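You operate a simulated robot arm through the tools that you are given. There is no shell and no other tool.

Carry out the task below with a simulated robot arm. There is one attempt and no reset: what you move stays moved.

TASK
Move the small oak shelf one hole up and stand the oil bottle under it.
Fine: each peg stays in its own column. Set down upright: square oil bottle.

The check looks at the end state, three seconds after you hand in, the way a careful person would. Anything else that was tipped, shoved, dropped, spilled or broken makes it a failure.

THE ROBOT
A 6-joint arm with a two-finger gripper, fixed in place. Base frame: the origin is on the floor under the middle of its stand, x ahead of it, y to its left, z up; the work surface is at about z = 0.88. Lengths are in m, angles in degrees, forces in N, time in s.
It reaches about 1.572 m from its shoulder. Its first joint turns from -166.0 to 166.0 degrees. Payload 2.45 kg.
The TCP is the grasp point between the finger pads, 0.02 m short of the fingertips. In the tool frame z runs along the fingers and y along their closing line. The gripper opens to 0.14 m; its body begins 0.168 m behind the TCP.
Orientation is that of the tool frame in the base frame, as a unit quaternion [w, x, y, z]. With the fingers straight down and closing along the base's y, the tool's x points along the base's -x, its y along +y and its z along -z.

THE INTERFACE
- The arm moves only by the tool arm_command. Its argument "moves" is a list of rows, each an object (a shift or turn left out is 0, a gripper value left out holds the last) with "fingers": the opening in per cent of the stroke, from 0 (shut) to 100 (fully open); "slide": the shift along the base's x, y, z in m, a list of three; "rot": the turn, a rotation vector about the base's x, y, z in degrees, a list of three. In form: [{"fingers": fingers, "slide": [dx, dy, dz], "rot": [wx, wy, wz]}, ...]. A call has 1 to 20 rows; each row shifts and turns the commanded pose from where the row before left it. Each row takes 0.2 s and may step no farther than 0.05 m and 8.6 degrees from the row before; otherwise, or with a gripper value out of range, the whole call is refused. A pose out of reach is approached as far as the arm can. The call stops where the force on the tool passes 40 N (or 10 N more than at its start, if that is more) or the arm is blocked; 0.2 s more then pass. The fingers move at their own pace (about 0.045 m/s each) and stop on an object; they squeeze with about 23 N. The grip force told is the motor's: it shows also when the fingers shut on nothing. Time passes only in rows, and 0.2 s behind the last, so rows that do not move let the fingers close. The reply holds the time, the measured pose of the TCP, the force on the tool along the base axes, the opening and the grip force, in the units named above and with some noise, with the torque about the TCP (base axes, N m) and any sound that the robot's microphone picked up, and new pictures: "views" is both (left out), scene, wrist or none.
- Cameras (640 x 400 px; columns grow to the right, rows downward): "scene" is fixed at [0.4002, -0.6512, 1.5385]; the picture's right is [0.91, -0.42, 0.00], its down [-0.14, -0.31, -0.94] and it looks along [0.39, 0.85, -0.34] (base axes); focal length 357 px, centre (320, 200). "wrist" rides on the gripper at [0.078, 0.011, -0.209] in the tool frame; the picture's right is [-0.14, 0.99, 0.00], its down [-0.92, -0.13, -0.37] and it looks along [-0.37, -0.05, 0.93] (tool axes); focal length 280 px, centre (320, 200). There is no depth. A picture from a camera that has moved, and an enlarged one, comes with that camera's place and axes in the base frame and with its lens.
- close_up(camera, box): a new picture of the part [left, top, right, bottom] of that camera's present view, enlarged. No time passes.
- finish_job(): hands the job in; it is judged then, once.

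Nothing tells you positions but the pictures and the camera data. Unless the task says otherwise, let go and move clear before handing in.

The tools are called after "Emit:" as name(argument=value, ...) on one line, values as JSON. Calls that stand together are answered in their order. arm_command: Moves the arm, as the interface text tells. Its arguments: {"type":"object","properties":{"moves":{"type":"array","items":{"type":"object","properties":{"fingers":{"type":"number"},"slide":{"type":"array","items":{"type":"number"}},"rot":{"type":"array","items":{"type":"number"}}}}},"views":{"type":"string","enum":["both","scene","wrist","none"]}},"required":["moves"]} The other tools are called the same way: close_up (camera, box) takes an enlarged picture of a part of a camera's view; finish_job () hands the job in.

At the start:

```text
time: 0.0
eef_pos: [0.6395, 0.1359, 1.3533]
tool_rot: [0.0, -0.001, 1.0, -0.001]
wrist_force: [0.0, -0.4, -0.4]
ft_torque: [0.03, 0.0, -0.01]
width: 0.1403
finger_force: 0.0
```

scene: 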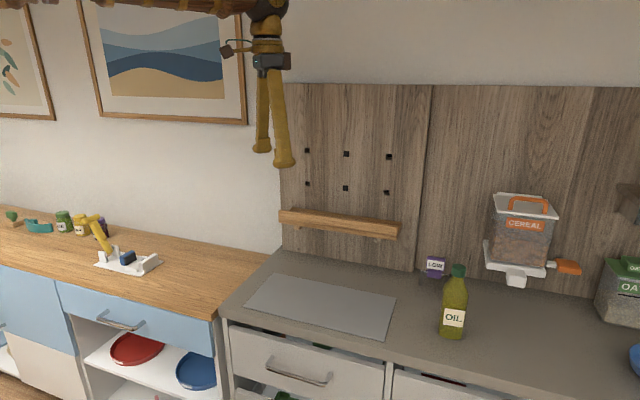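
wrist: 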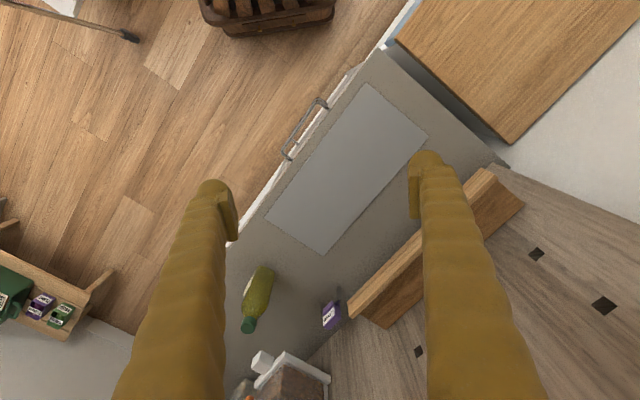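

I see a peg board on the wall with a small oak shelf hanging in it, two rows of square holes above, and an oil bottle on the counter to the right. I'll first look closer to locate everything.

Emit:
close_up(camera="scene", box=[260, 80, 440, 270])

Emit:
close_up(camera="scene", box=[380, 180, 600, 350])

Emit:
close_up(camera="wrist", box=[220, 140, 640, 400])

```text
2.11 times, centred on (350, 175) of scene
camera zoom: at [0.4002, -0.6512, 1.5385], right [0.91, -0.42, 0.0], down [-0.14, -0.31, -0.94], along [0.39, 0.85, -0.34], focal length 752 px, centre (257, 253)
```

zoom: 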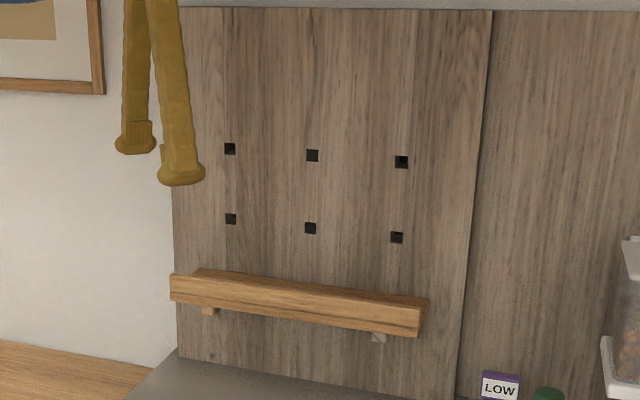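

```text
2.35 times, centred on (490, 265) of scene
camera zoom: at [0.4002, -0.6512, 1.5385], right [0.91, -0.42, 0.0], down [-0.14, -0.31, -0.94], along [0.39, 0.85, -0.34], focal length 840 px, centre (-80, 47)
```

zoom: 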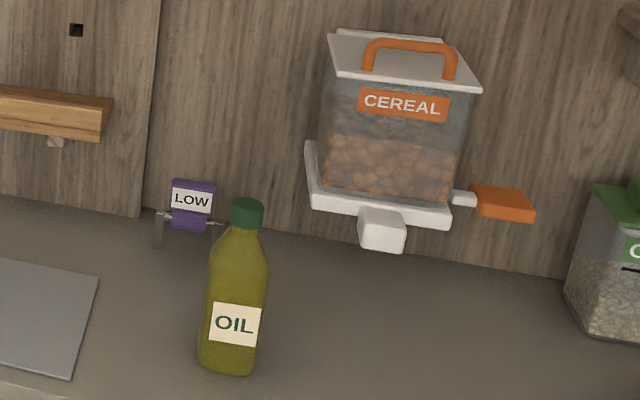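

```text
1.52 times, centred on (430, 270) of wrist
camera zoom: at [0.5611, 0.1463, 1.5618], right [0.14, 0.99, 0.0], down [0.92, -0.13, 0.37], along [0.37, -0.05, -0.93], focal length 427 px, centre (152, 93)
```

zoom: 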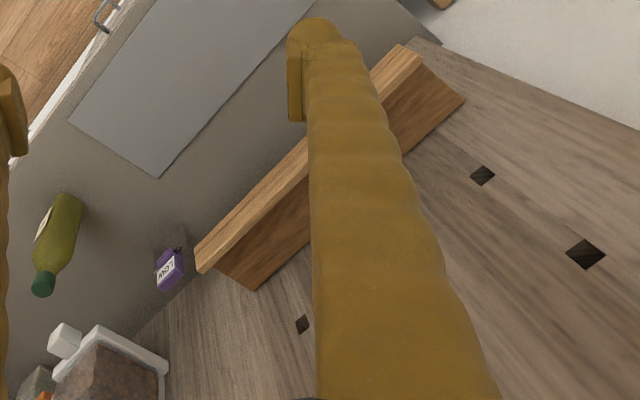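

Hole pitch looks to be about 0.12 m, and the wall runs at about -45° in the base frame, with the shelf on pegs in the bottom row. I'll turn the tool to face the wall so the wrist camera can look at the shelf and what holds it from underneath.

Emit:
arm_command(moves=[{"rot": [0, 0, 7.5]}, {"rot": [0, 0, 7.5]}, {"rot": [0, 0, 7.5]}, {"rot": [0, 0, 7.5]}, {"rot": [0, 0, 7.5]}, {"rot": [0, 0, 7.5]}], views="both")

```text
time: 1.4
eef_pos: [0.6398, 0.1363, 1.3534]
tool_rot: [0.0, -0.383, 0.924, 0.0]
wrist_force: [-0.4, 0.2, -0.7]
ft_torque: [-0.03, 0.01, 0.01]
width: 0.14
finger_force: 0.0
camera wrist: at [0.5764, 0.0874, 1.562], right [-0.6, 0.8, 0.0], down [0.74, 0.56, 0.37], along [0.29, 0.22, -0.93], focal length 280 px, centre (320, 200)
```

scene: 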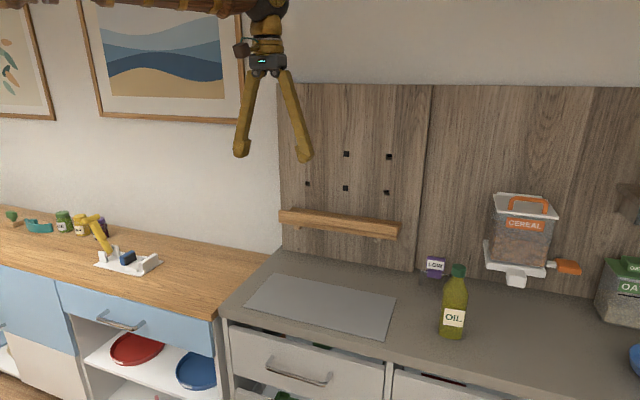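
wrist: 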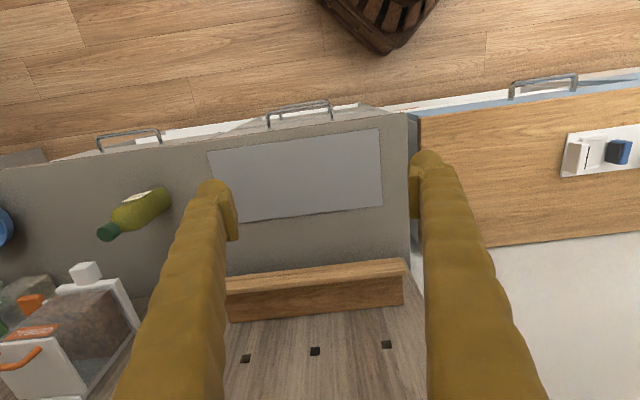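

The tool is now squared to the wall. I'll pitch it up to horizontal, facing the wall, while moving a little forward and down.

Emit:
arm_command(moves=[{"rot": [5.785, -5.785, 0], "slide": [0.005, 0.0, -0.01]}, {"rot": [5.785, -5.785, 0], "slide": [0.005, 0.0, -0.01]}, {"rot": [5.785, -5.785, 0], "slide": [0.005, 0.0, -0.01]}, {"rot": [5.785, -5.785, 0], "slide": [0.005, 0.0, -0.01]}, {"rot": [5.785, -5.785, 0], "slide": [0.005, 0.0, -0.01]}, {"rot": [5.785, -5.785, 0], "slide": [0.005, 0.0, -0.01]}], views="both")

```text
time: 2.8
eef_pos: [0.6696, 0.1364, 1.2954]
tool_rot: [0.386, -0.347, 0.84, 0.159]
wrist_force: [-0.6, 0.1, -0.2]
ft_torque: [0.03, -0.01, -0.01]
width: 0.1401
finger_force: 0.0
camera wrist: at [0.5142, -0.0047, 1.3707], right [-0.64, 0.76, 0.1], down [0.32, 0.14, 0.94], along [0.7, 0.63, -0.33], focal length 280 px, centre (320, 200)
```

scene: 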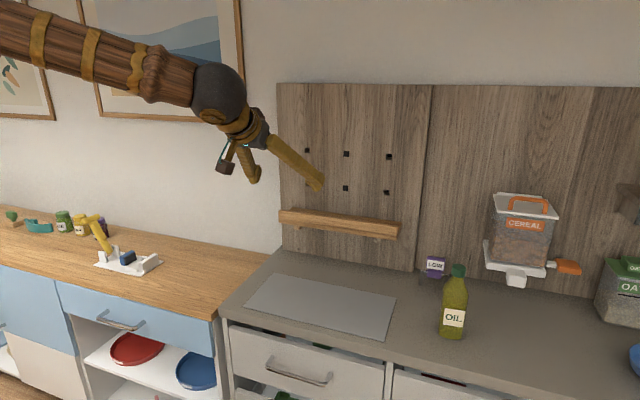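
wrist: 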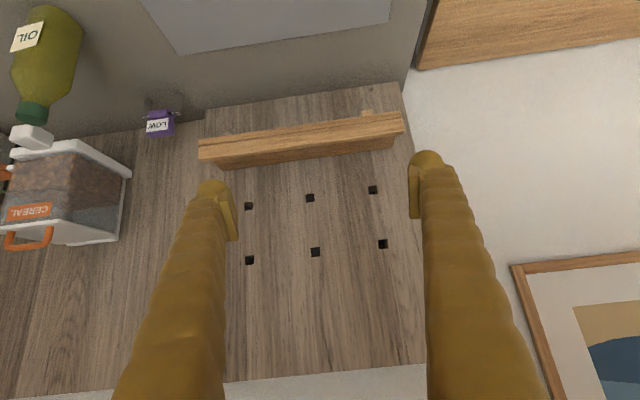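

The view is good but upside down: image-top is world-down. I'll keep pitching to horizontal and lower so I can see the shelf's underside.

Emit:
arm_command(moves=[{"rot": [5.785, -5.785, 0], "slide": [0.005, 0.0, -0.035]}, {"rot": [5.785, -5.785, 0], "slide": [0.005, 0.0, -0.035]}, {"rot": [5.785, -5.785, 0], "slide": [0.005, 0.0, -0.035]}, {"rot": [5.785, -5.785, 0], "slide": [0.0, 0.0, -0.035]}, {"rot": [5.785, -5.785, 0], "slide": [0.0, 0.0, -0.035]}], views="both")

```text
time: 4.0
eef_pos: [0.6849, 0.1359, 1.1191]
tool_rot: [0.655, -0.27, 0.652, 0.272]
wrist_force: [-0.9, 0.7, 0.8]
ft_torque: [0.01, 0.02, -0.04]
width: 0.1399
finger_force: 0.0
camera wrist: at [0.5282, -0.0051, 1.0394], right [-0.7, 0.7, 0.14], down [-0.17, -0.35, 0.92], along [0.69, 0.62, 0.37], focal length 280 px, centre (320, 200)
```

scene: 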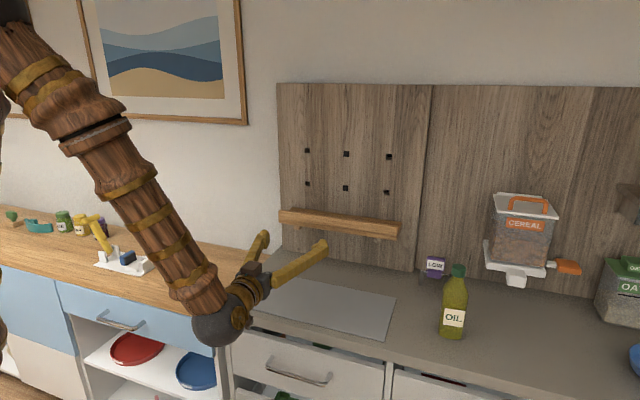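
wrist: 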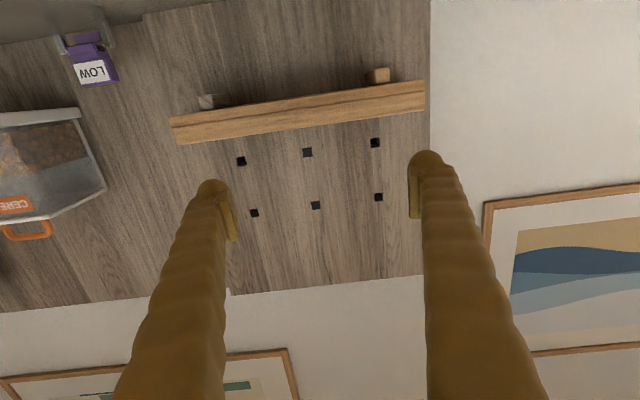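

Two pegs show under the shelf. I'll look at them closely.

Emit:
close_up(camera="wrist", box=[160, 50, 440, 225])

Emit:
close_up(camera="wrist", box=[340, 50, 440, 112])

Emit:
close_up(camera="wrist", box=[160, 80, 260, 142])

Emit:
close_up(camera="scene", box=[270, 195, 410, 282])

```text
2.29 times, centred on (300, 138) of wrist
camera zoom: at [0.5282, -0.0051, 1.0394], right [-0.7, 0.7, 0.14], down [-0.17, -0.35, 0.92], along [0.69, 0.62, 0.37], focal length 641 px, centre (366, 343)
```

zoom: 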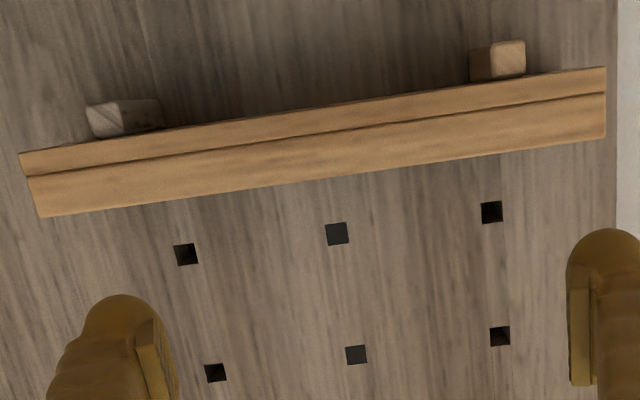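

```text
6.40 times, centred on (390, 81) of wrist
camera zoom: at [0.5282, -0.0051, 1.0394], right [-0.7, 0.7, 0.14], down [-0.17, -0.35, 0.92], along [0.69, 0.62, 0.37], focal length 1794 px, centre (-128, 962)
```

zoom: 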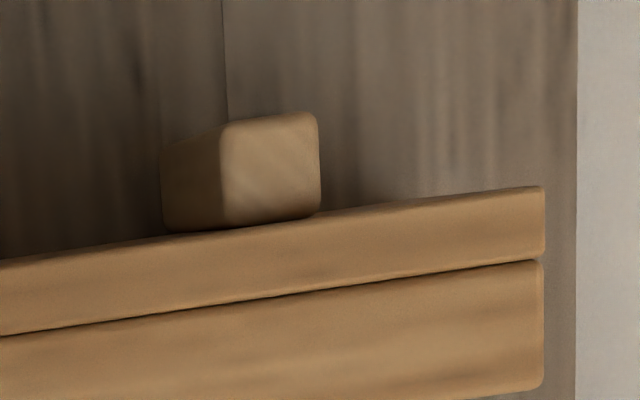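

```text
6.40 times, centred on (210, 111) of wrist
camera zoom: at [0.5282, -0.0051, 1.0394], right [-0.7, 0.7, 0.14], down [-0.17, -0.35, 0.92], along [0.69, 0.62, 0.37], focal length 1794 px, centre (1024, 770)
```

zoom: 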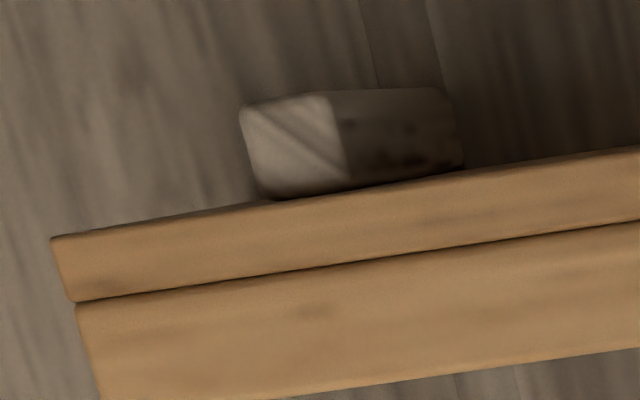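

```text
4.57 times, centred on (340, 238) of scene
camera zoom: at [0.4002, -0.6512, 1.5385], right [0.91, -0.42, 0.0], down [-0.14, -0.31, -0.94], along [0.39, 0.85, -0.34], focal length 1633 px, centre (229, 24)
```

zoom: 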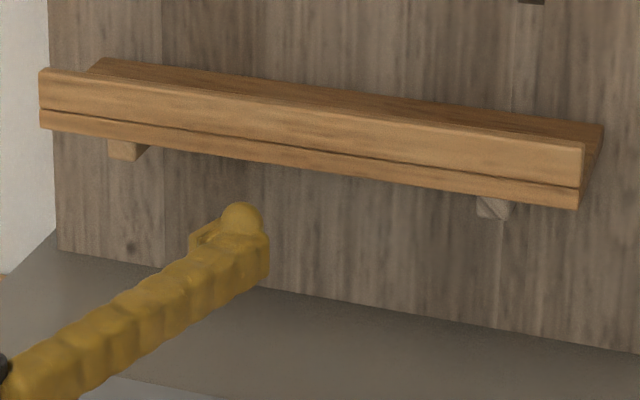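

The pegs are loose pieces of two different woods: an oak one in the left column and a grey one in the right. The shelf rests on them and has a raised lip along its front edge. My plan is:

1. Lift the shelf off by its lip and park it on the grey mat.
2. Move each peg up one hole.
3. Put the shelf back on the pegs.
4. Stand the bottle underneath.

First I'll check the lip and the bottle in detail.

Emit:
close_up(camera="scene", box=[375, 210, 407, 242])

Emit:
close_up(camera="scene", box=[272, 200, 322, 245])

Emit:
close_up(camera="scene", box=[415, 245, 495, 345])

```text
12.50 times, centred on (391, 226) of scene
camera zoom: at [0.4002, -0.6512, 1.5385], right [0.91, -0.42, 0.0], down [-0.14, -0.31, -0.94], along [0.39, 0.85, -0.34], focal length 4465 px, centre (-568, -125)
```

zoom: 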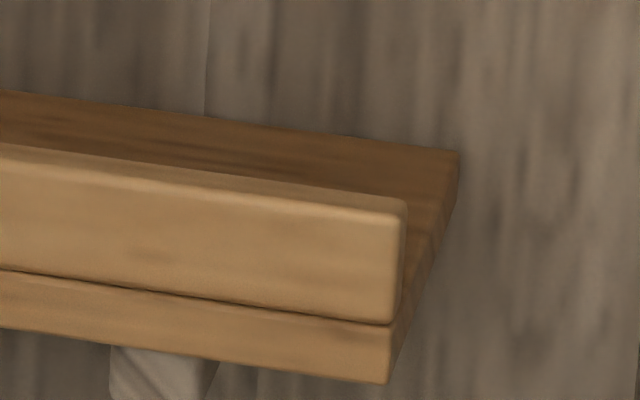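

```text
8.89 times, centred on (297, 222) of scene
camera zoom: at [0.4002, -0.6512, 1.5385], right [0.91, -0.42, 0.0], down [-0.14, -0.31, -0.94], along [0.39, 0.85, -0.34], focal length 3175 px, centre (524, 0)
```

zoom: 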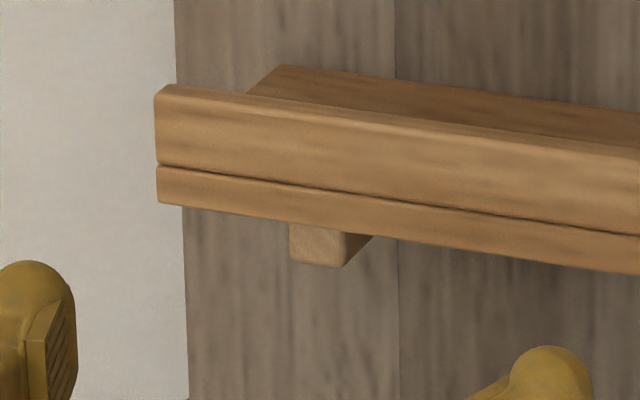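

```text
4.00 times, centred on (455, 295) of scene
camera zoom: at [0.4002, -0.6512, 1.5385], right [0.91, -0.42, 0.0], down [-0.14, -0.31, -0.94], along [0.39, 0.85, -0.34], focal length 1429 px, centre (-220, -180)
```

zoom: 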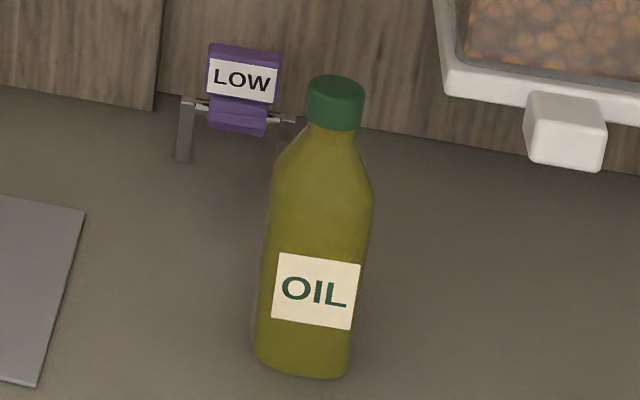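

Emit:
close_up(camera="wrist", box=[380, 130, 480, 230])

Emit:
close_up(camera="scene", box=[200, 210, 340, 340])

```text
4.00 times, centred on (430, 180) of wrist
camera zoom: at [0.5282, -0.0051, 1.0394], right [-0.7, 0.7, 0.14], down [-0.17, -0.35, 0.92], along [0.69, 0.62, 0.37], focal length 1122 px, centre (-120, 280)
```

zoom: 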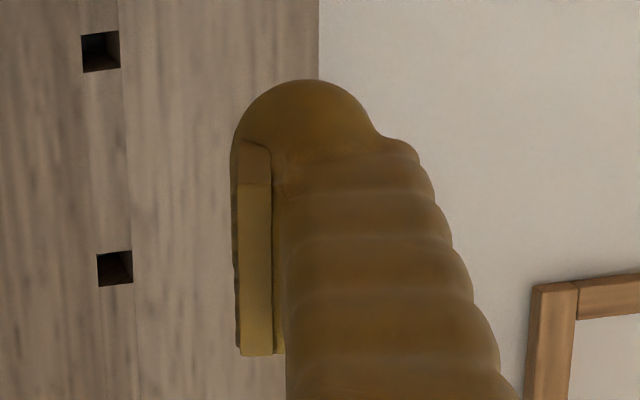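

```text
3.08 times, centred on (270, 275) of scene
camera zoom: at [0.4002, -0.6512, 1.5385], right [0.91, -0.42, 0.0], down [-0.14, -0.31, -0.94], along [0.39, 0.85, -0.34], focal length 1099 px, centre (474, -31)
```

zoom: 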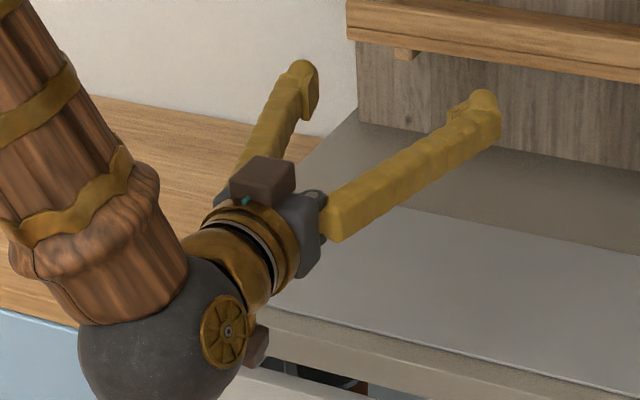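

The lip is about 12 mm thick and 28 mm tall, so I can grip it from above. I'll bring the tool back to pointing down and raise it.

Emit:
arm_command(moves=[{"rot": [-5.785, 5.785, 0], "slide": [0, 0, 0.022]}, {"rot": [-5.785, 5.785, 0], "slide": [0, 0, 0.022]}, {"rot": [-5.785, 5.785, 0], "slide": [0, 0, 0.022]}, {"rot": [-5.785, 5.785, 0], "slide": [0, 0, 0.022]}, {"rot": [-5.785, 5.785, 0], "slide": [0, 0, 0.022]}, {"rot": [-5.785, 5.785, 0], "slide": [0, 0, 0.022]}, {"rot": [-5.785, 5.785, 0], "slide": [0, 0, 0.022]}, {"rot": [-5.785, 5.785, 0], "slide": [0, 0, 0.022]}, {"rot": [-5.785, 5.785, 0], "slide": [0, 0, 0.022]}, {"rot": [-5.785, 5.785, 0], "slide": [0, 0, 0.022]}, {"rot": [-5.785, 5.785, 0], "slide": [0, 0, 0.022]}], views="none")

Emit:
arm_command(moves=[{"rot": [0, 0, -8.1818], "slide": [0.015, 0.01, 0]}, {"rot": [0, 0, -8.1818], "slide": [0.015, 0.01, 0]}, {"rot": [0, 0, -8.1818], "slide": [0.015, 0.01, 0]}, {"rot": [0, 0, -8.1818], "slide": [0.015, 0.01, 0]}, {"rot": [0, 0, -8.1818], "slide": [0.015, 0.01, 0]}, {"rot": [0, 0, -8.1818], "slide": [0.015, 0.01, 0]}, {"rot": [0, 0, -8.1818], "slide": [0.015, 0.01, 0]}, {"rot": [0, 0, -8.1818], "slide": [0.015, 0.01, 0]}, {"rot": [0, 0, -8.1818], "slide": [0.015, 0.01, 0]}, {"rot": [0, 0, -8.1818], "slide": [0.015, 0.01, 0]}, {"rot": [0, 0, -8.1818], "slide": [0.015, 0.01, 0]}], views="both")

```text
time: 6.4
eef_pos: [0.6829, 0.1352, 1.3616]
tool_rot: [-0.001, -0.382, 0.924, 0.0]
wrist_force: [0.0, 0.5, 1.5]
ft_torque: [0.02, -0.08, -0.01]
width: 0.1397
finger_force: 0.1
```

```text
time: 8.8
eef_pos: [0.8491, 0.2463, 1.3623]
tool_rot: [0.001, 0.383, 0.924, 0.001]
wrist_force: [0.0, 0.0, 0.8]
ft_torque: [0.06, -0.06, -0.02]
width: 0.1399
finger_force: 0.1
camera wrist: at [0.8004, 0.3085, 1.5704], right [0.8, 0.6, 0.0], down [0.56, -0.74, 0.37], along [0.22, -0.29, -0.93], focal length 280 px, centre (320, 200)
```

scene: 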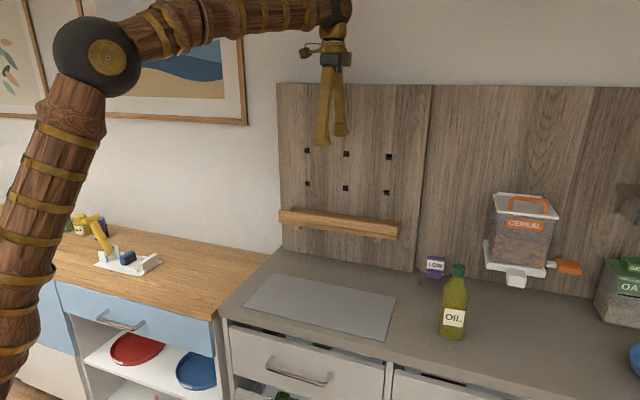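
wrist: 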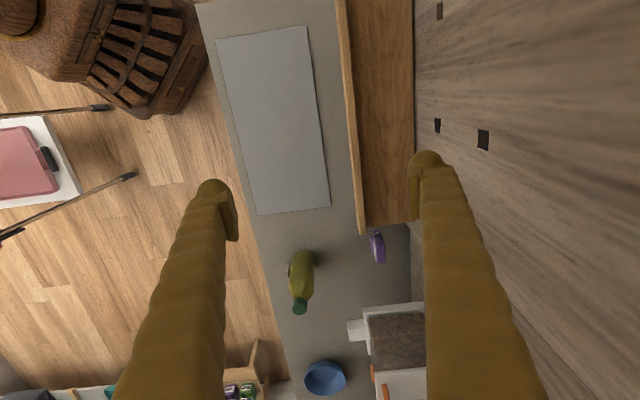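

Emit:
close_up(camera="wrist", box=[300, 130, 440, 260])

Emit:
close_up(camera="wrist", box=[260, 220, 440, 340])

Emit:
close_up(camera="wrist", box=[320, 0, 500, 150])

```text
3.08 times, centred on (370, 195) of wrist
camera zoom: at [0.8004, 0.3085, 1.5704], right [0.8, 0.6, 0.0], down [0.56, -0.74, 0.37], along [0.22, -0.29, -0.93], focal length 863 px, centre (166, 215)
```

zoom: 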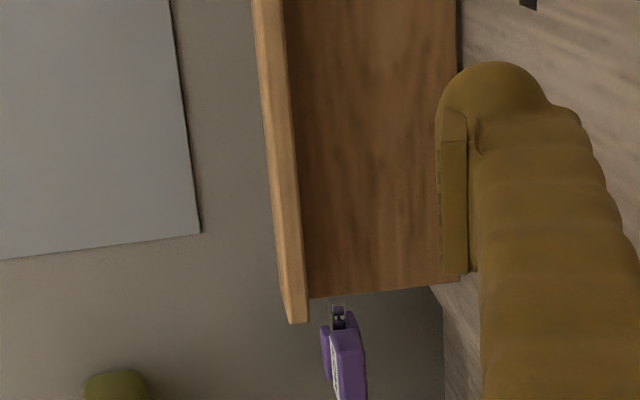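

```text
3.33 times, centred on (350, 280) of wrist
camera zoom: at [0.8004, 0.3085, 1.5704], right [0.8, 0.6, 0.0], down [0.56, -0.74, 0.37], along [0.22, -0.29, -0.93], focal length 935 px, centre (220, -67)
```

zoom: 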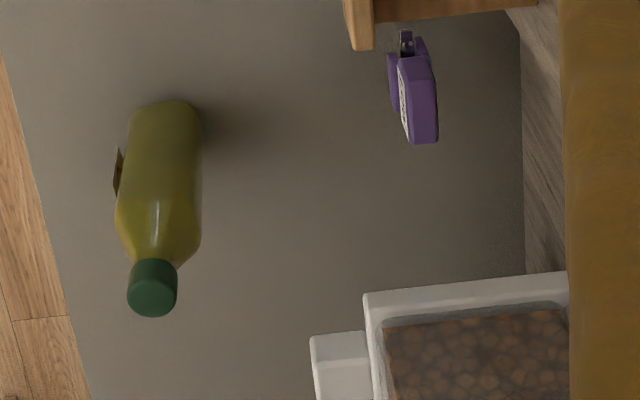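

```text
2.67 times, centred on (410, 75) of wrist
camera zoom: at [0.8004, 0.3085, 1.5704], right [0.8, 0.6, 0.0], down [0.56, -0.74, 0.37], along [0.22, -0.29, -0.93], focal length 748 px, centre (80, 533)
```

zoom: 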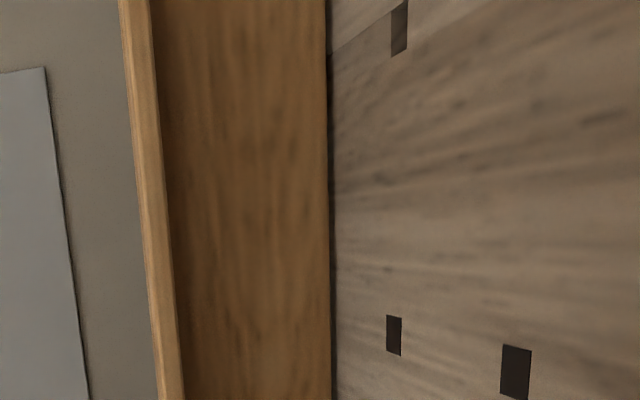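

I can see the lip from above: it sits at about n = 0.825–0.837, counting n as distance along the direction into the wall. I'll half-close the fingers, centre over the middle of the lip and come down part-way to check alignment.

Emit:
arm_command(moves=[{"fingers": 50, "slide": [0.018, 0.0223, 0]}, {"slide": [0.0179, 0.0223, 0]}, {"slide": [0, 0, -0.04]}, {"slide": [0, 0, -0.04]}, {"slide": [0, 0, -0.04]}, {"slide": [0, 0, -0.04]}, {"slide": [0, 0, -0.04]}, {"slide": [0, 0, 0]}], views="both")

```text
time: 10.6
eef_pos: [0.8887, 0.2921, 1.1601]
tool_rot: [0.0, 0.382, 0.924, 0.0]
wrist_force: [1.2, 0.3, -0.1]
ft_torque: [0.02, 0.01, 0.01]
width: 0.0699
finger_force: 0.0
camera wrist: at [0.8393, 0.3538, 1.3678], right [0.8, 0.6, 0.0], down [0.56, -0.74, 0.37], along [0.22, -0.29, -0.93], focal length 280 px, centre (320, 200)
```

scene: 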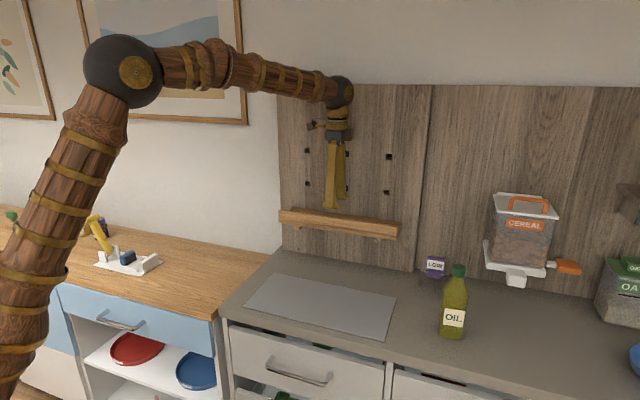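
wrist: 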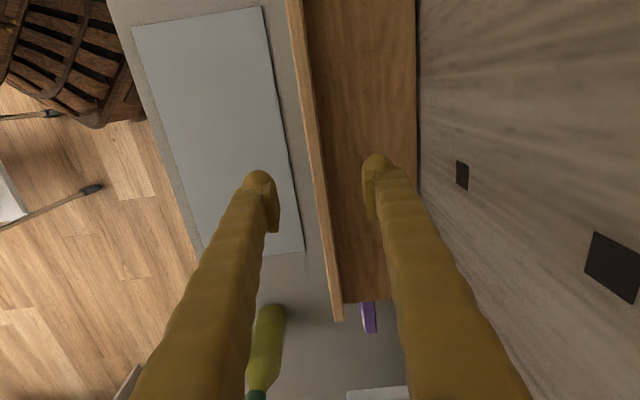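

The lip passes midway between the fingers, as wanted. I'll go down so the tips straddle the lip just above the shelf board, then close.

Emit:
arm_command(moves=[{"slide": [0, 0, -0.02]}, {"slide": [0, 0, -0.02]}, {"slide": [0, 0, -0.015]}, {"slide": [0, 0, -0.011]}, {"slide": [0, 0, 0]}], views="both")

```text
time: 11.8
eef_pos: [0.8876, 0.2904, 1.0946]
tool_rot: [0.0, 0.383, 0.924, 0.001]
wrist_force: [1.1, 0.8, 0.1]
ft_torque: [0.01, 0.03, -0.02]
width: 0.0702
finger_force: 0.0
camera wrist: at [0.8383, 0.3527, 1.3023], right [0.8, 0.6, 0.0], down [0.56, -0.74, 0.37], along [0.22, -0.29, -0.93], focal length 280 px, centre (320, 200)
```

scene: 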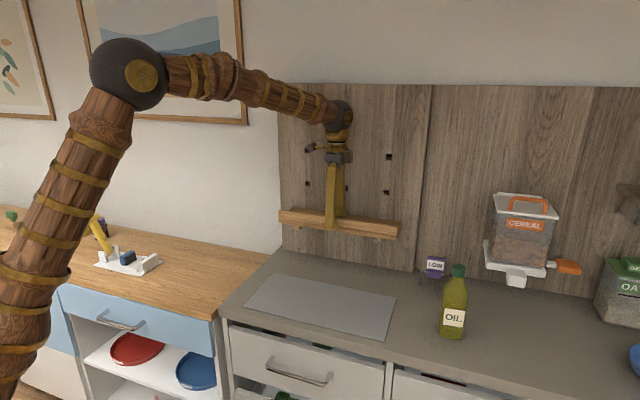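
wrist: 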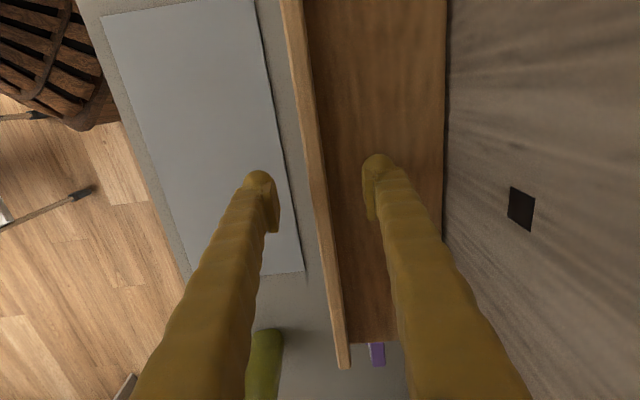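

Emit:
close_up(camera="wrist", box=[230, 130, 430, 255])

Emit:
close_up(camera="scene", box=[300, 180, 370, 240])

```text
3.20 times, centred on (330, 192) of wrist
camera zoom: at [0.8383, 0.3527, 1.3023], right [0.8, 0.6, 0.0], down [0.56, -0.74, 0.37], along [0.22, -0.29, -0.93], focal length 897 px, centre (288, 224)
```

zoom: 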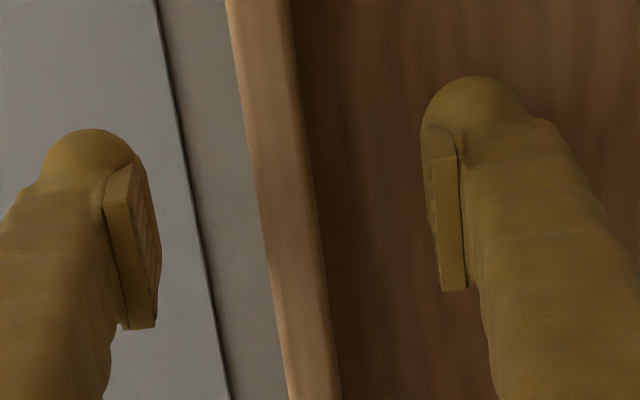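

```text
6.67 times, centred on (335, 210) of scene
camera zoom: at [0.4002, -0.6512, 1.5385], right [0.91, -0.42, 0.0], down [-0.14, -0.31, -0.94], along [0.39, 0.85, -0.34], focal length 2382 px, centre (220, 133)
```

zoom: 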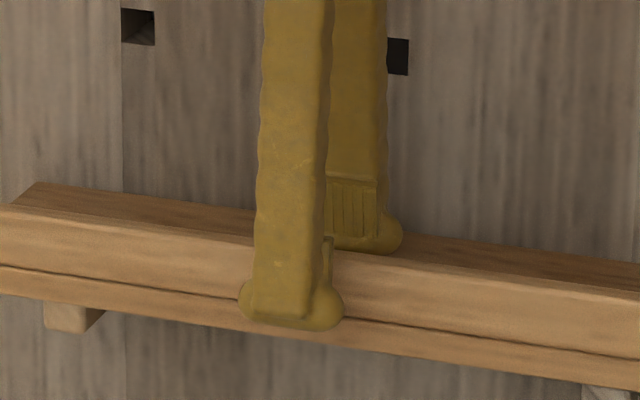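

The tips straddle the lip cleanly. I'll lower 2.5 mm for more overlap and close on it.

Emit:
arm_command(moves=[{"slide": [0, 0, -0.0025]}, {"fingers": 0}, {"fingers": 0}, {"fingers": 0}, {"fingers": 0}, {"fingers": 0}, {"fingers": 0}], views="both")

```text
time: 13.4
eef_pos: [0.8858, 0.29, 1.0926]
tool_rot: [0.0, 0.383, 0.924, 0.0]
wrist_force: [-0.5, -0.7, -1.0]
ft_torque: [0.01, -0.01, -0.03]
width: 0.0131
finger_force: 22.7
camera wrist: at [0.8378, 0.353, 1.3003], right [0.8, 0.6, 0.0], down [0.56, -0.74, 0.37], along [0.22, -0.29, -0.93], focal length 280 px, centre (320, 200)
```

scene: 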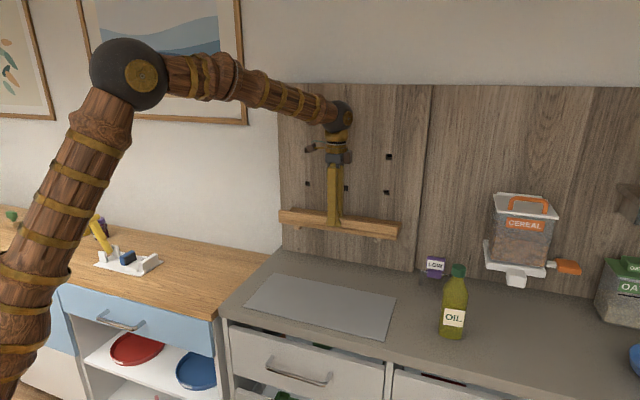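
wrist: 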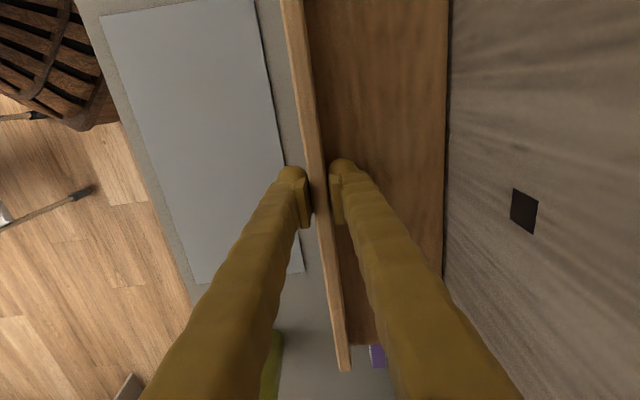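

The lip is gripped, width 13 mm at 22.7 N. I'll lift gently by 1.5 cm and see whether the shelf comes free of the pegs.

Emit:
arm_command(moves=[{"slide": [0, 0, 0.005]}, {"slide": [0, 0, 0.005]}, {"slide": [0, 0, 0.005]}, {"slide": [0, 0, 0]}], views="both")

Emit:
close_up(camera="scene", box=[270, 190, 410, 262])

```text
time: 14.4
eef_pos: [0.8863, 0.29, 1.1076]
tool_rot: [0.0, 0.383, 0.924, 0.0]
wrist_force: [0.0, 0.1, -5.0]
ft_torque: [-0.13, 0.11, 0.02]
width: 0.0134
finger_force: 22.6
camera wrist: at [0.8381, 0.3529, 1.3156], right [0.8, 0.6, 0.0], down [0.56, -0.74, 0.37], along [0.22, -0.29, -0.93], focal length 280 px, centre (320, 200)
```

scene: 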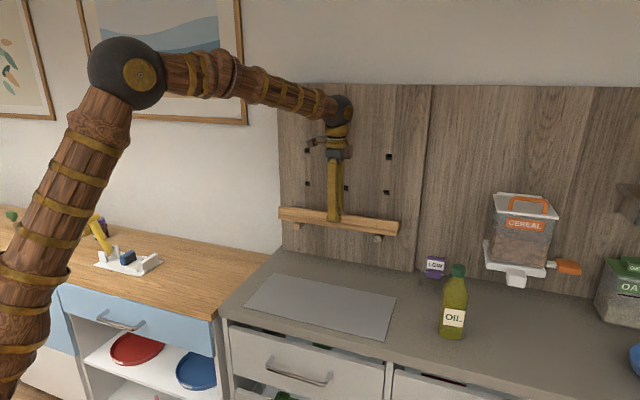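
wrist: 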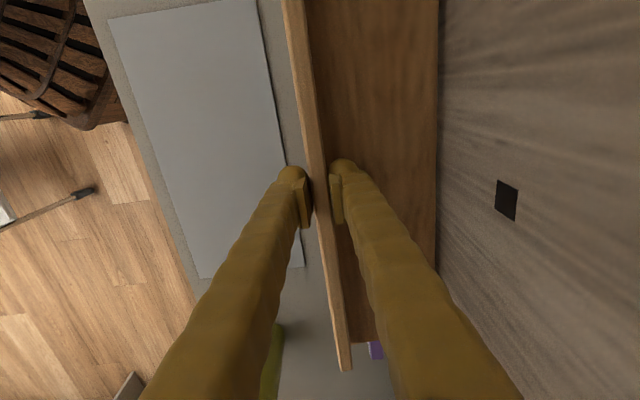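

```text
4.57 times, centred on (340, 226) of scene
camera zoom: at [0.4002, -0.6512, 1.5385], right [0.91, -0.42, 0.0], down [-0.14, -0.31, -0.94], along [0.39, 0.85, -0.34], focal length 1633 px, centre (229, 81)
```

zoom: 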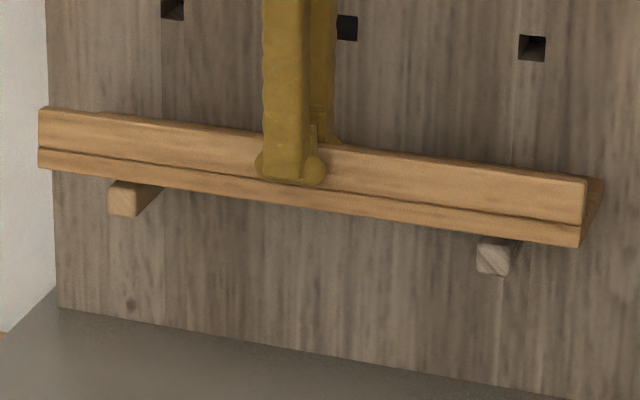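

The shelf came free and the pegs stayed in the wall, so they are separate pieces. The shelf's back droops slightly, so I'll raise it well clear, bring it out over the mat and lower it most of the way.

Emit:
arm_command(moves=[{"slide": [0, 0, 0.025]}, {"slide": [0, 0, 0.025]}, {"slide": [-0.02, -0.02, 0]}, {"slide": [-0.03, -0.03, 0]}, {"slide": [-0.03, -0.03, 0]}, {"slide": [-0.03, -0.03, 0]}, {"slide": [-0.0205, -0.0205, 0]}, {"slide": [0, 0, -0.03]}, {"slide": [0, 0, -0.04]}, {"slide": [0, 0, -0.04]}, {"slide": [0, 0, -0.04]}, {"slide": [0, 0, -0.03]}, {"slide": [0, 0, 0]}], views="both")

```text
time: 17.2
eef_pos: [0.7572, 0.162, 0.9763]
tool_rot: [0.001, 0.383, 0.924, -0.001]
wrist_force: [-0.7, -0.6, -4.7]
ft_torque: [-0.08, 0.12, 0.01]
width: 0.0136
finger_force: 22.7
camera wrist: at [0.7084, 0.224, 1.1845], right [0.8, 0.6, 0.0], down [0.56, -0.74, 0.37], along [0.22, -0.29, -0.93], focal length 280 px, centre (320, 200)
```

scene: 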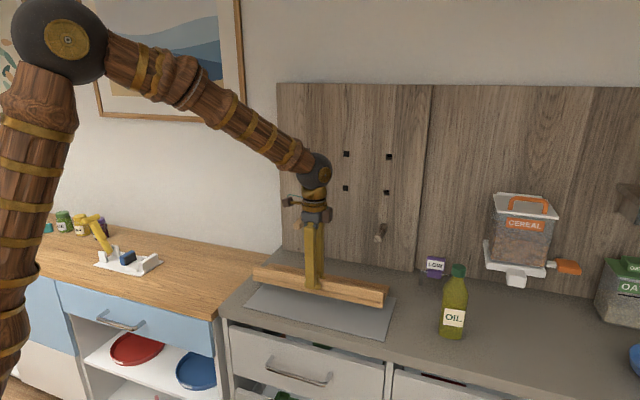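
wrist: 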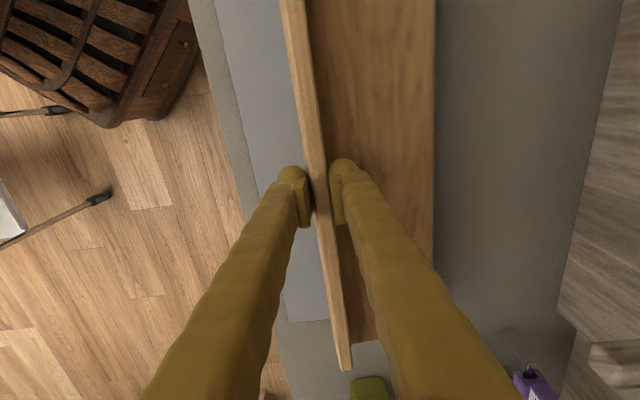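

The shelf is over the mat. I'll lower it slowly until it touches.

Emit:
arm_command(moves=[{"slide": [0, 0, -0.015]}, {"slide": [0, 0, -0.015]}, {"slide": [0, 0, -0.006]}, {"slide": [0, 0, -0.004]}, {"slide": [0, 0, 0]}], views="scene")

Emit:
close_up(camera="scene", box=[235, 215, 415, 330])

```text
time: 18.4
eef_pos: [0.7549, 0.1603, 0.9366]
tool_rot: [0.001, 0.383, 0.924, 0.0]
wrist_force: [-0.1, -1.0, -3.6]
ft_torque: [-0.18, -0.07, 0.0]
width: 0.013
finger_force: 23.3
```

scene: 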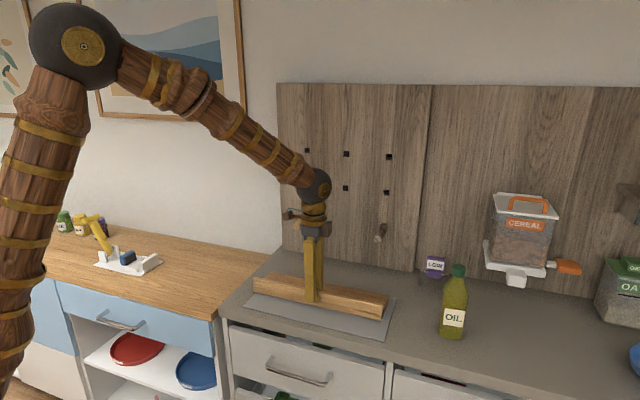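

```text
3.48 times, centred on (325, 272) of scene
camera zoom: at [0.4002, -0.6512, 1.5385], right [0.91, -0.42, 0.0], down [-0.14, -0.31, -0.94], along [0.39, 0.85, -0.34], focal length 1242 px, centre (303, -52)
```

zoom: 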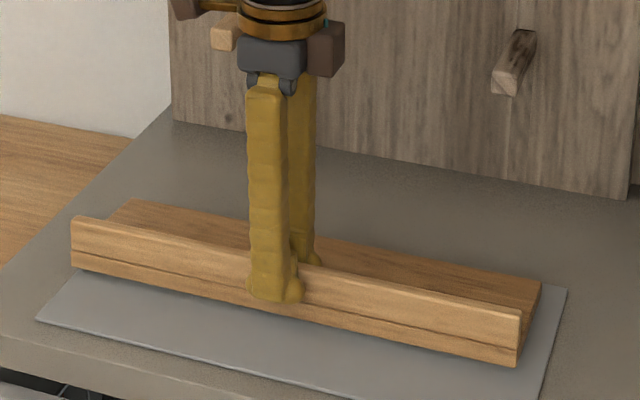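

The back edge has just touched. I'll keep lowering in small steps so the shelf levels out on the mat.

Emit:
arm_command(moves=[{"slide": [0, 0, -0.003]}, {"slide": [0, 0, -0.003]}, {"slide": [0, 0, 0]}], views="none")

Emit:
arm_command(moves=[{"slide": [0, 0, -0.003]}, {"slide": [0, 0, 0]}], views="none")

Emit:
arm_command(moves=[{"slide": [0, 0, -0.002]}, {"slide": [0, 0, 0]}], views="scene")

Emit:
close_up(camera="scene", box=[235, 215, 415, 330])

```text
time: 19.2
eef_pos: [0.7544, 0.1613, 0.9314]
tool_rot: [0.0, 0.384, 0.924, 0.0]
wrist_force: [-0.1, -1.4, -2.1]
ft_torque: [0.04, 0.06, -0.04]
width: 0.0132
finger_force: 22.8
```

```text
time: 19.8
eef_pos: [0.7533, 0.1601, 0.9279]
tool_rot: [0.0, 0.383, 0.924, 0.0]
wrist_force: [-2.9, -1.6, 1.0]
ft_torque: [0.02, 0.05, -0.04]
width: 0.0128
finger_force: 23.0
```

```text
time: 20.4
eef_pos: [0.7549, 0.1605, 0.9261]
tool_rot: [0.001, 0.382, 0.924, 0.0]
wrist_force: [-9.0, -9.8, 18.3]
ft_torque: [-0.12, 0.09, -0.04]
width: 0.0134
finger_force: 23.4
```

scene: 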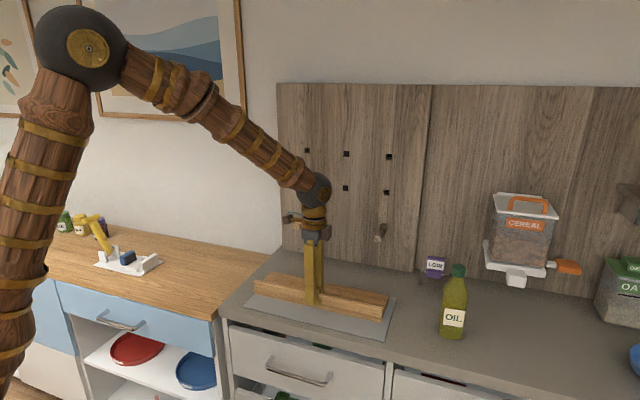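

```text
3.48 times, centred on (325, 272) of scene
camera zoom: at [0.4002, -0.6512, 1.5385], right [0.91, -0.42, 0.0], down [-0.14, -0.31, -0.94], along [0.39, 0.85, -0.34], focal length 1242 px, centre (303, -52)
```

zoom: 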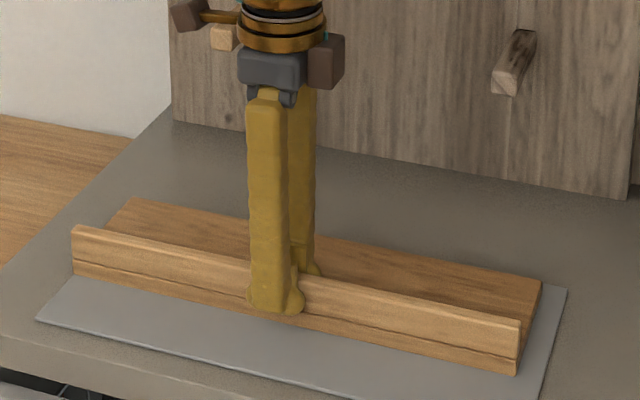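

The shelf is seated on the mat with an 18 N contact force. I'll release it and lift straight up.

Emit:
arm_command(moves=[{"fingers": 45}, {"fingers": 45}, {"fingers": 45}, {"fingers": 45}, {"slide": [0, 0, 0.01]}, {"slide": [0, 0, 0.03]}, {"slide": [0, 0, 0.05]}, {"slide": [0, 0, 0.05]}, {"slide": [0, 0, 0.05]}, {"slide": [0, 0, 0.05]}, {"slide": [0, 0, 0.05]}], views="both")

Emit:
close_up(camera="scene", box=[235, 215, 415, 330])

```text
time: 22.8
eef_pos: [0.7549, 0.1596, 1.2157]
tool_rot: [0.0, 0.383, 0.924, 0.0]
wrist_force: [-0.4, -0.4, 0.1]
ft_torque: [0.0, 0.05, 0.0]
width: 0.0629
finger_force: 0.1
camera wrist: at [0.7071, 0.2217, 1.423], right [0.8, 0.6, 0.0], down [0.56, -0.74, 0.37], along [0.22, -0.29, -0.93], focal length 280 px, centre (320, 200)
```

scene: 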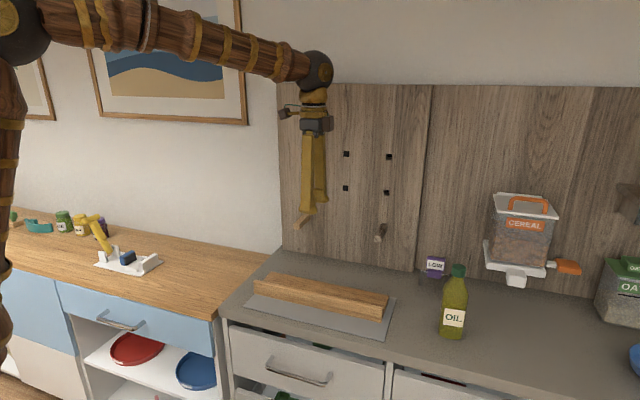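
wrist: 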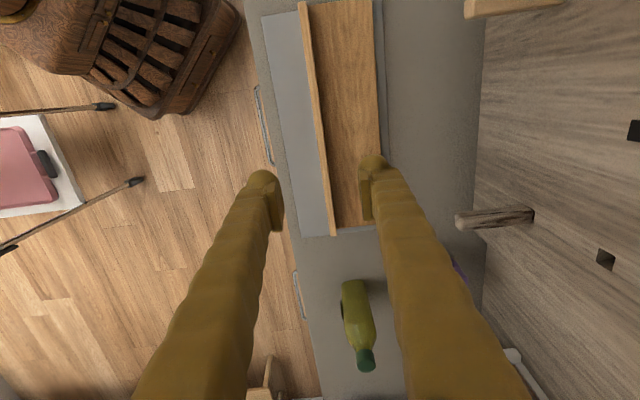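

```text
3.48 times, centred on (325, 272) of scene
camera zoom: at [0.4002, -0.6512, 1.5385], right [0.91, -0.42, 0.0], down [-0.14, -0.31, -0.94], along [0.39, 0.85, -0.34], focal length 1242 px, centre (303, -52)
```

zoom: 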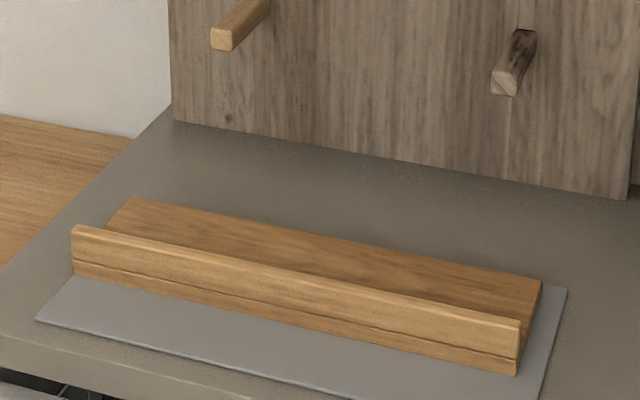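

The shelf is parked flat. Now I'll look closely at the exposed pegs.

Emit:
close_up(camera="wrist", box=[440, 180, 560, 255])

Emit:
close_up(camera="scene", box=[360, 180, 410, 250])

Emit:
close_up(camera="scene", box=[280, 180, 330, 250])

```text
5.33 times, centred on (500, 218) of wrist
camera zoom: at [0.7071, 0.2217, 1.423], right [0.8, 0.6, 0.0], down [0.56, -0.74, 0.37], along [0.22, -0.29, -0.93], focal length 1495 px, centre (-640, 107)
```

zoom: 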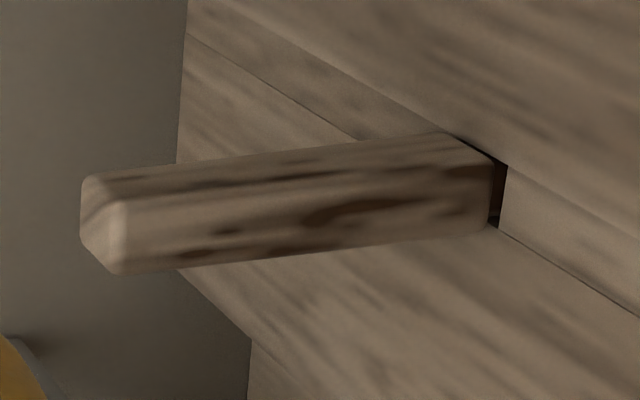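

```text
5.71 times, centred on (385, 215) of scene
camera zoom: at [0.4002, -0.6512, 1.5385], right [0.91, -0.42, 0.0], down [-0.14, -0.31, -0.94], along [0.39, 0.85, -0.34], focal length 2041 px, centre (-51, 114)
```

zoom: 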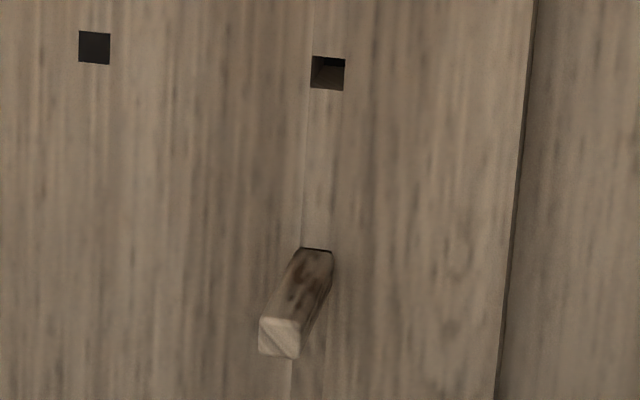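

```text
5.71 times, centred on (305, 215) of scene
camera zoom: at [0.4002, -0.6512, 1.5385], right [0.91, -0.42, 0.0], down [-0.14, -0.31, -0.94], along [0.39, 0.85, -0.34], focal length 2041 px, centre (406, 114)
```

zoom: 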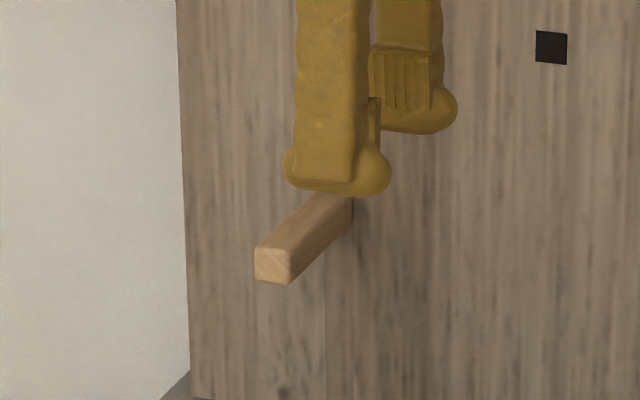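

The pegs are about 21 mm square with a little play in their holes. I'll grip each one from its sides with the tool tilted 45° downward toward the wall, so the gripper stays clear of the parked shelf. I'll turn the tool that way now, in front of the left peg.

Emit:
arm_command(moves=[{"rot": [0, 0, 8.1818], "slide": [-0.00303, 0.01499, 0]}, {"rot": [0, 0, 8.1818], "slide": [-0.00303, 0.01499, 0]}, {"rot": [0, 0, 8.1818], "slide": [-0.00303, 0.01499, 0]}, {"rot": [0, 0, 8.1818], "slide": [-0.00303, 0.01499, 0]}, {"rot": [0, 0, 8.1818], "slide": [-0.00303, 0.01499, 0]}, {"rot": [0, 0, 8.1818], "slide": [-0.00303, 0.01499, 0]}, {"rot": [0, 0, 8.1818], "slide": [-0.00303, 0.01499, 0]}, {"rot": [0, 0, 8.1818], "slide": [-0.00303, 0.01499, 0]}, {"rot": [0, 0, 8.1818], "slide": [-0.00303, 0.01499, 0]}, {"rot": [0, 0, 8.1818], "slide": [-0.00303, 0.01499, 0]}, {"rot": [0, 0, 8.1818], "slide": [-0.00303, 0.01499, 0]}, {"rot": [5.303, -5.303, 0]}, {"rot": [5.303, -5.303, 0]}, {"rot": [5.303, -5.303, 0]}, {"rot": [5.303, -5.303, 0]}, {"rot": [5.303, -5.303, 0]}, {"rot": [5.303, -5.303, 0]}, {"slide": [0, 0, 0]}], views="both")

```text
time: 26.6
eef_pos: [0.7225, 0.3246, 1.2163]
tool_rot: [0.354, -0.353, 0.853, 0.147]
wrist_force: [0.4, -0.5, 0.2]
ft_torque: [0.01, 0.0, 0.04]
width: 0.0628
finger_force: 0.1
camera wrist: at [0.5708, 0.1886, 1.3075], right [-0.63, 0.77, 0.1], down [0.37, 0.18, 0.91], along [0.68, 0.61, -0.4], focal length 280 px, centre (320, 200)
```

scene: 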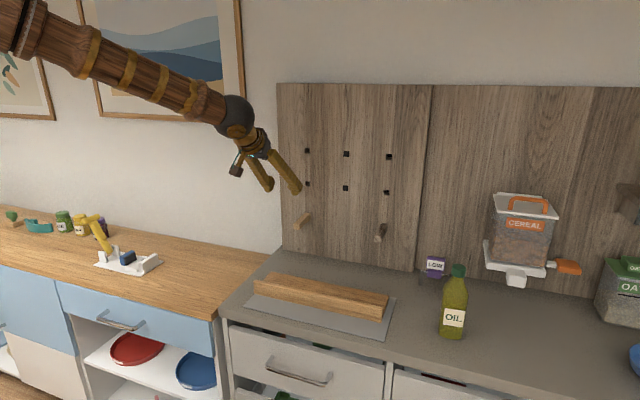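
wrist: 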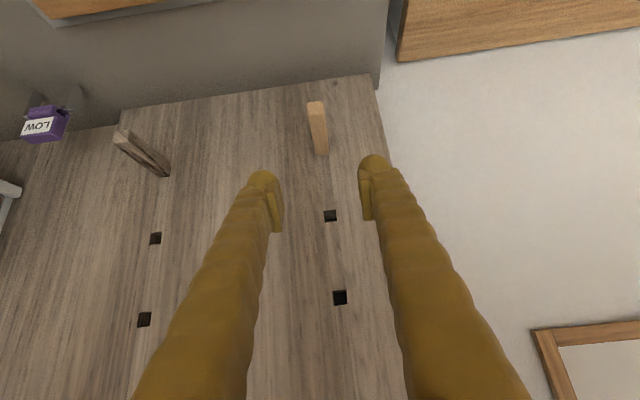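

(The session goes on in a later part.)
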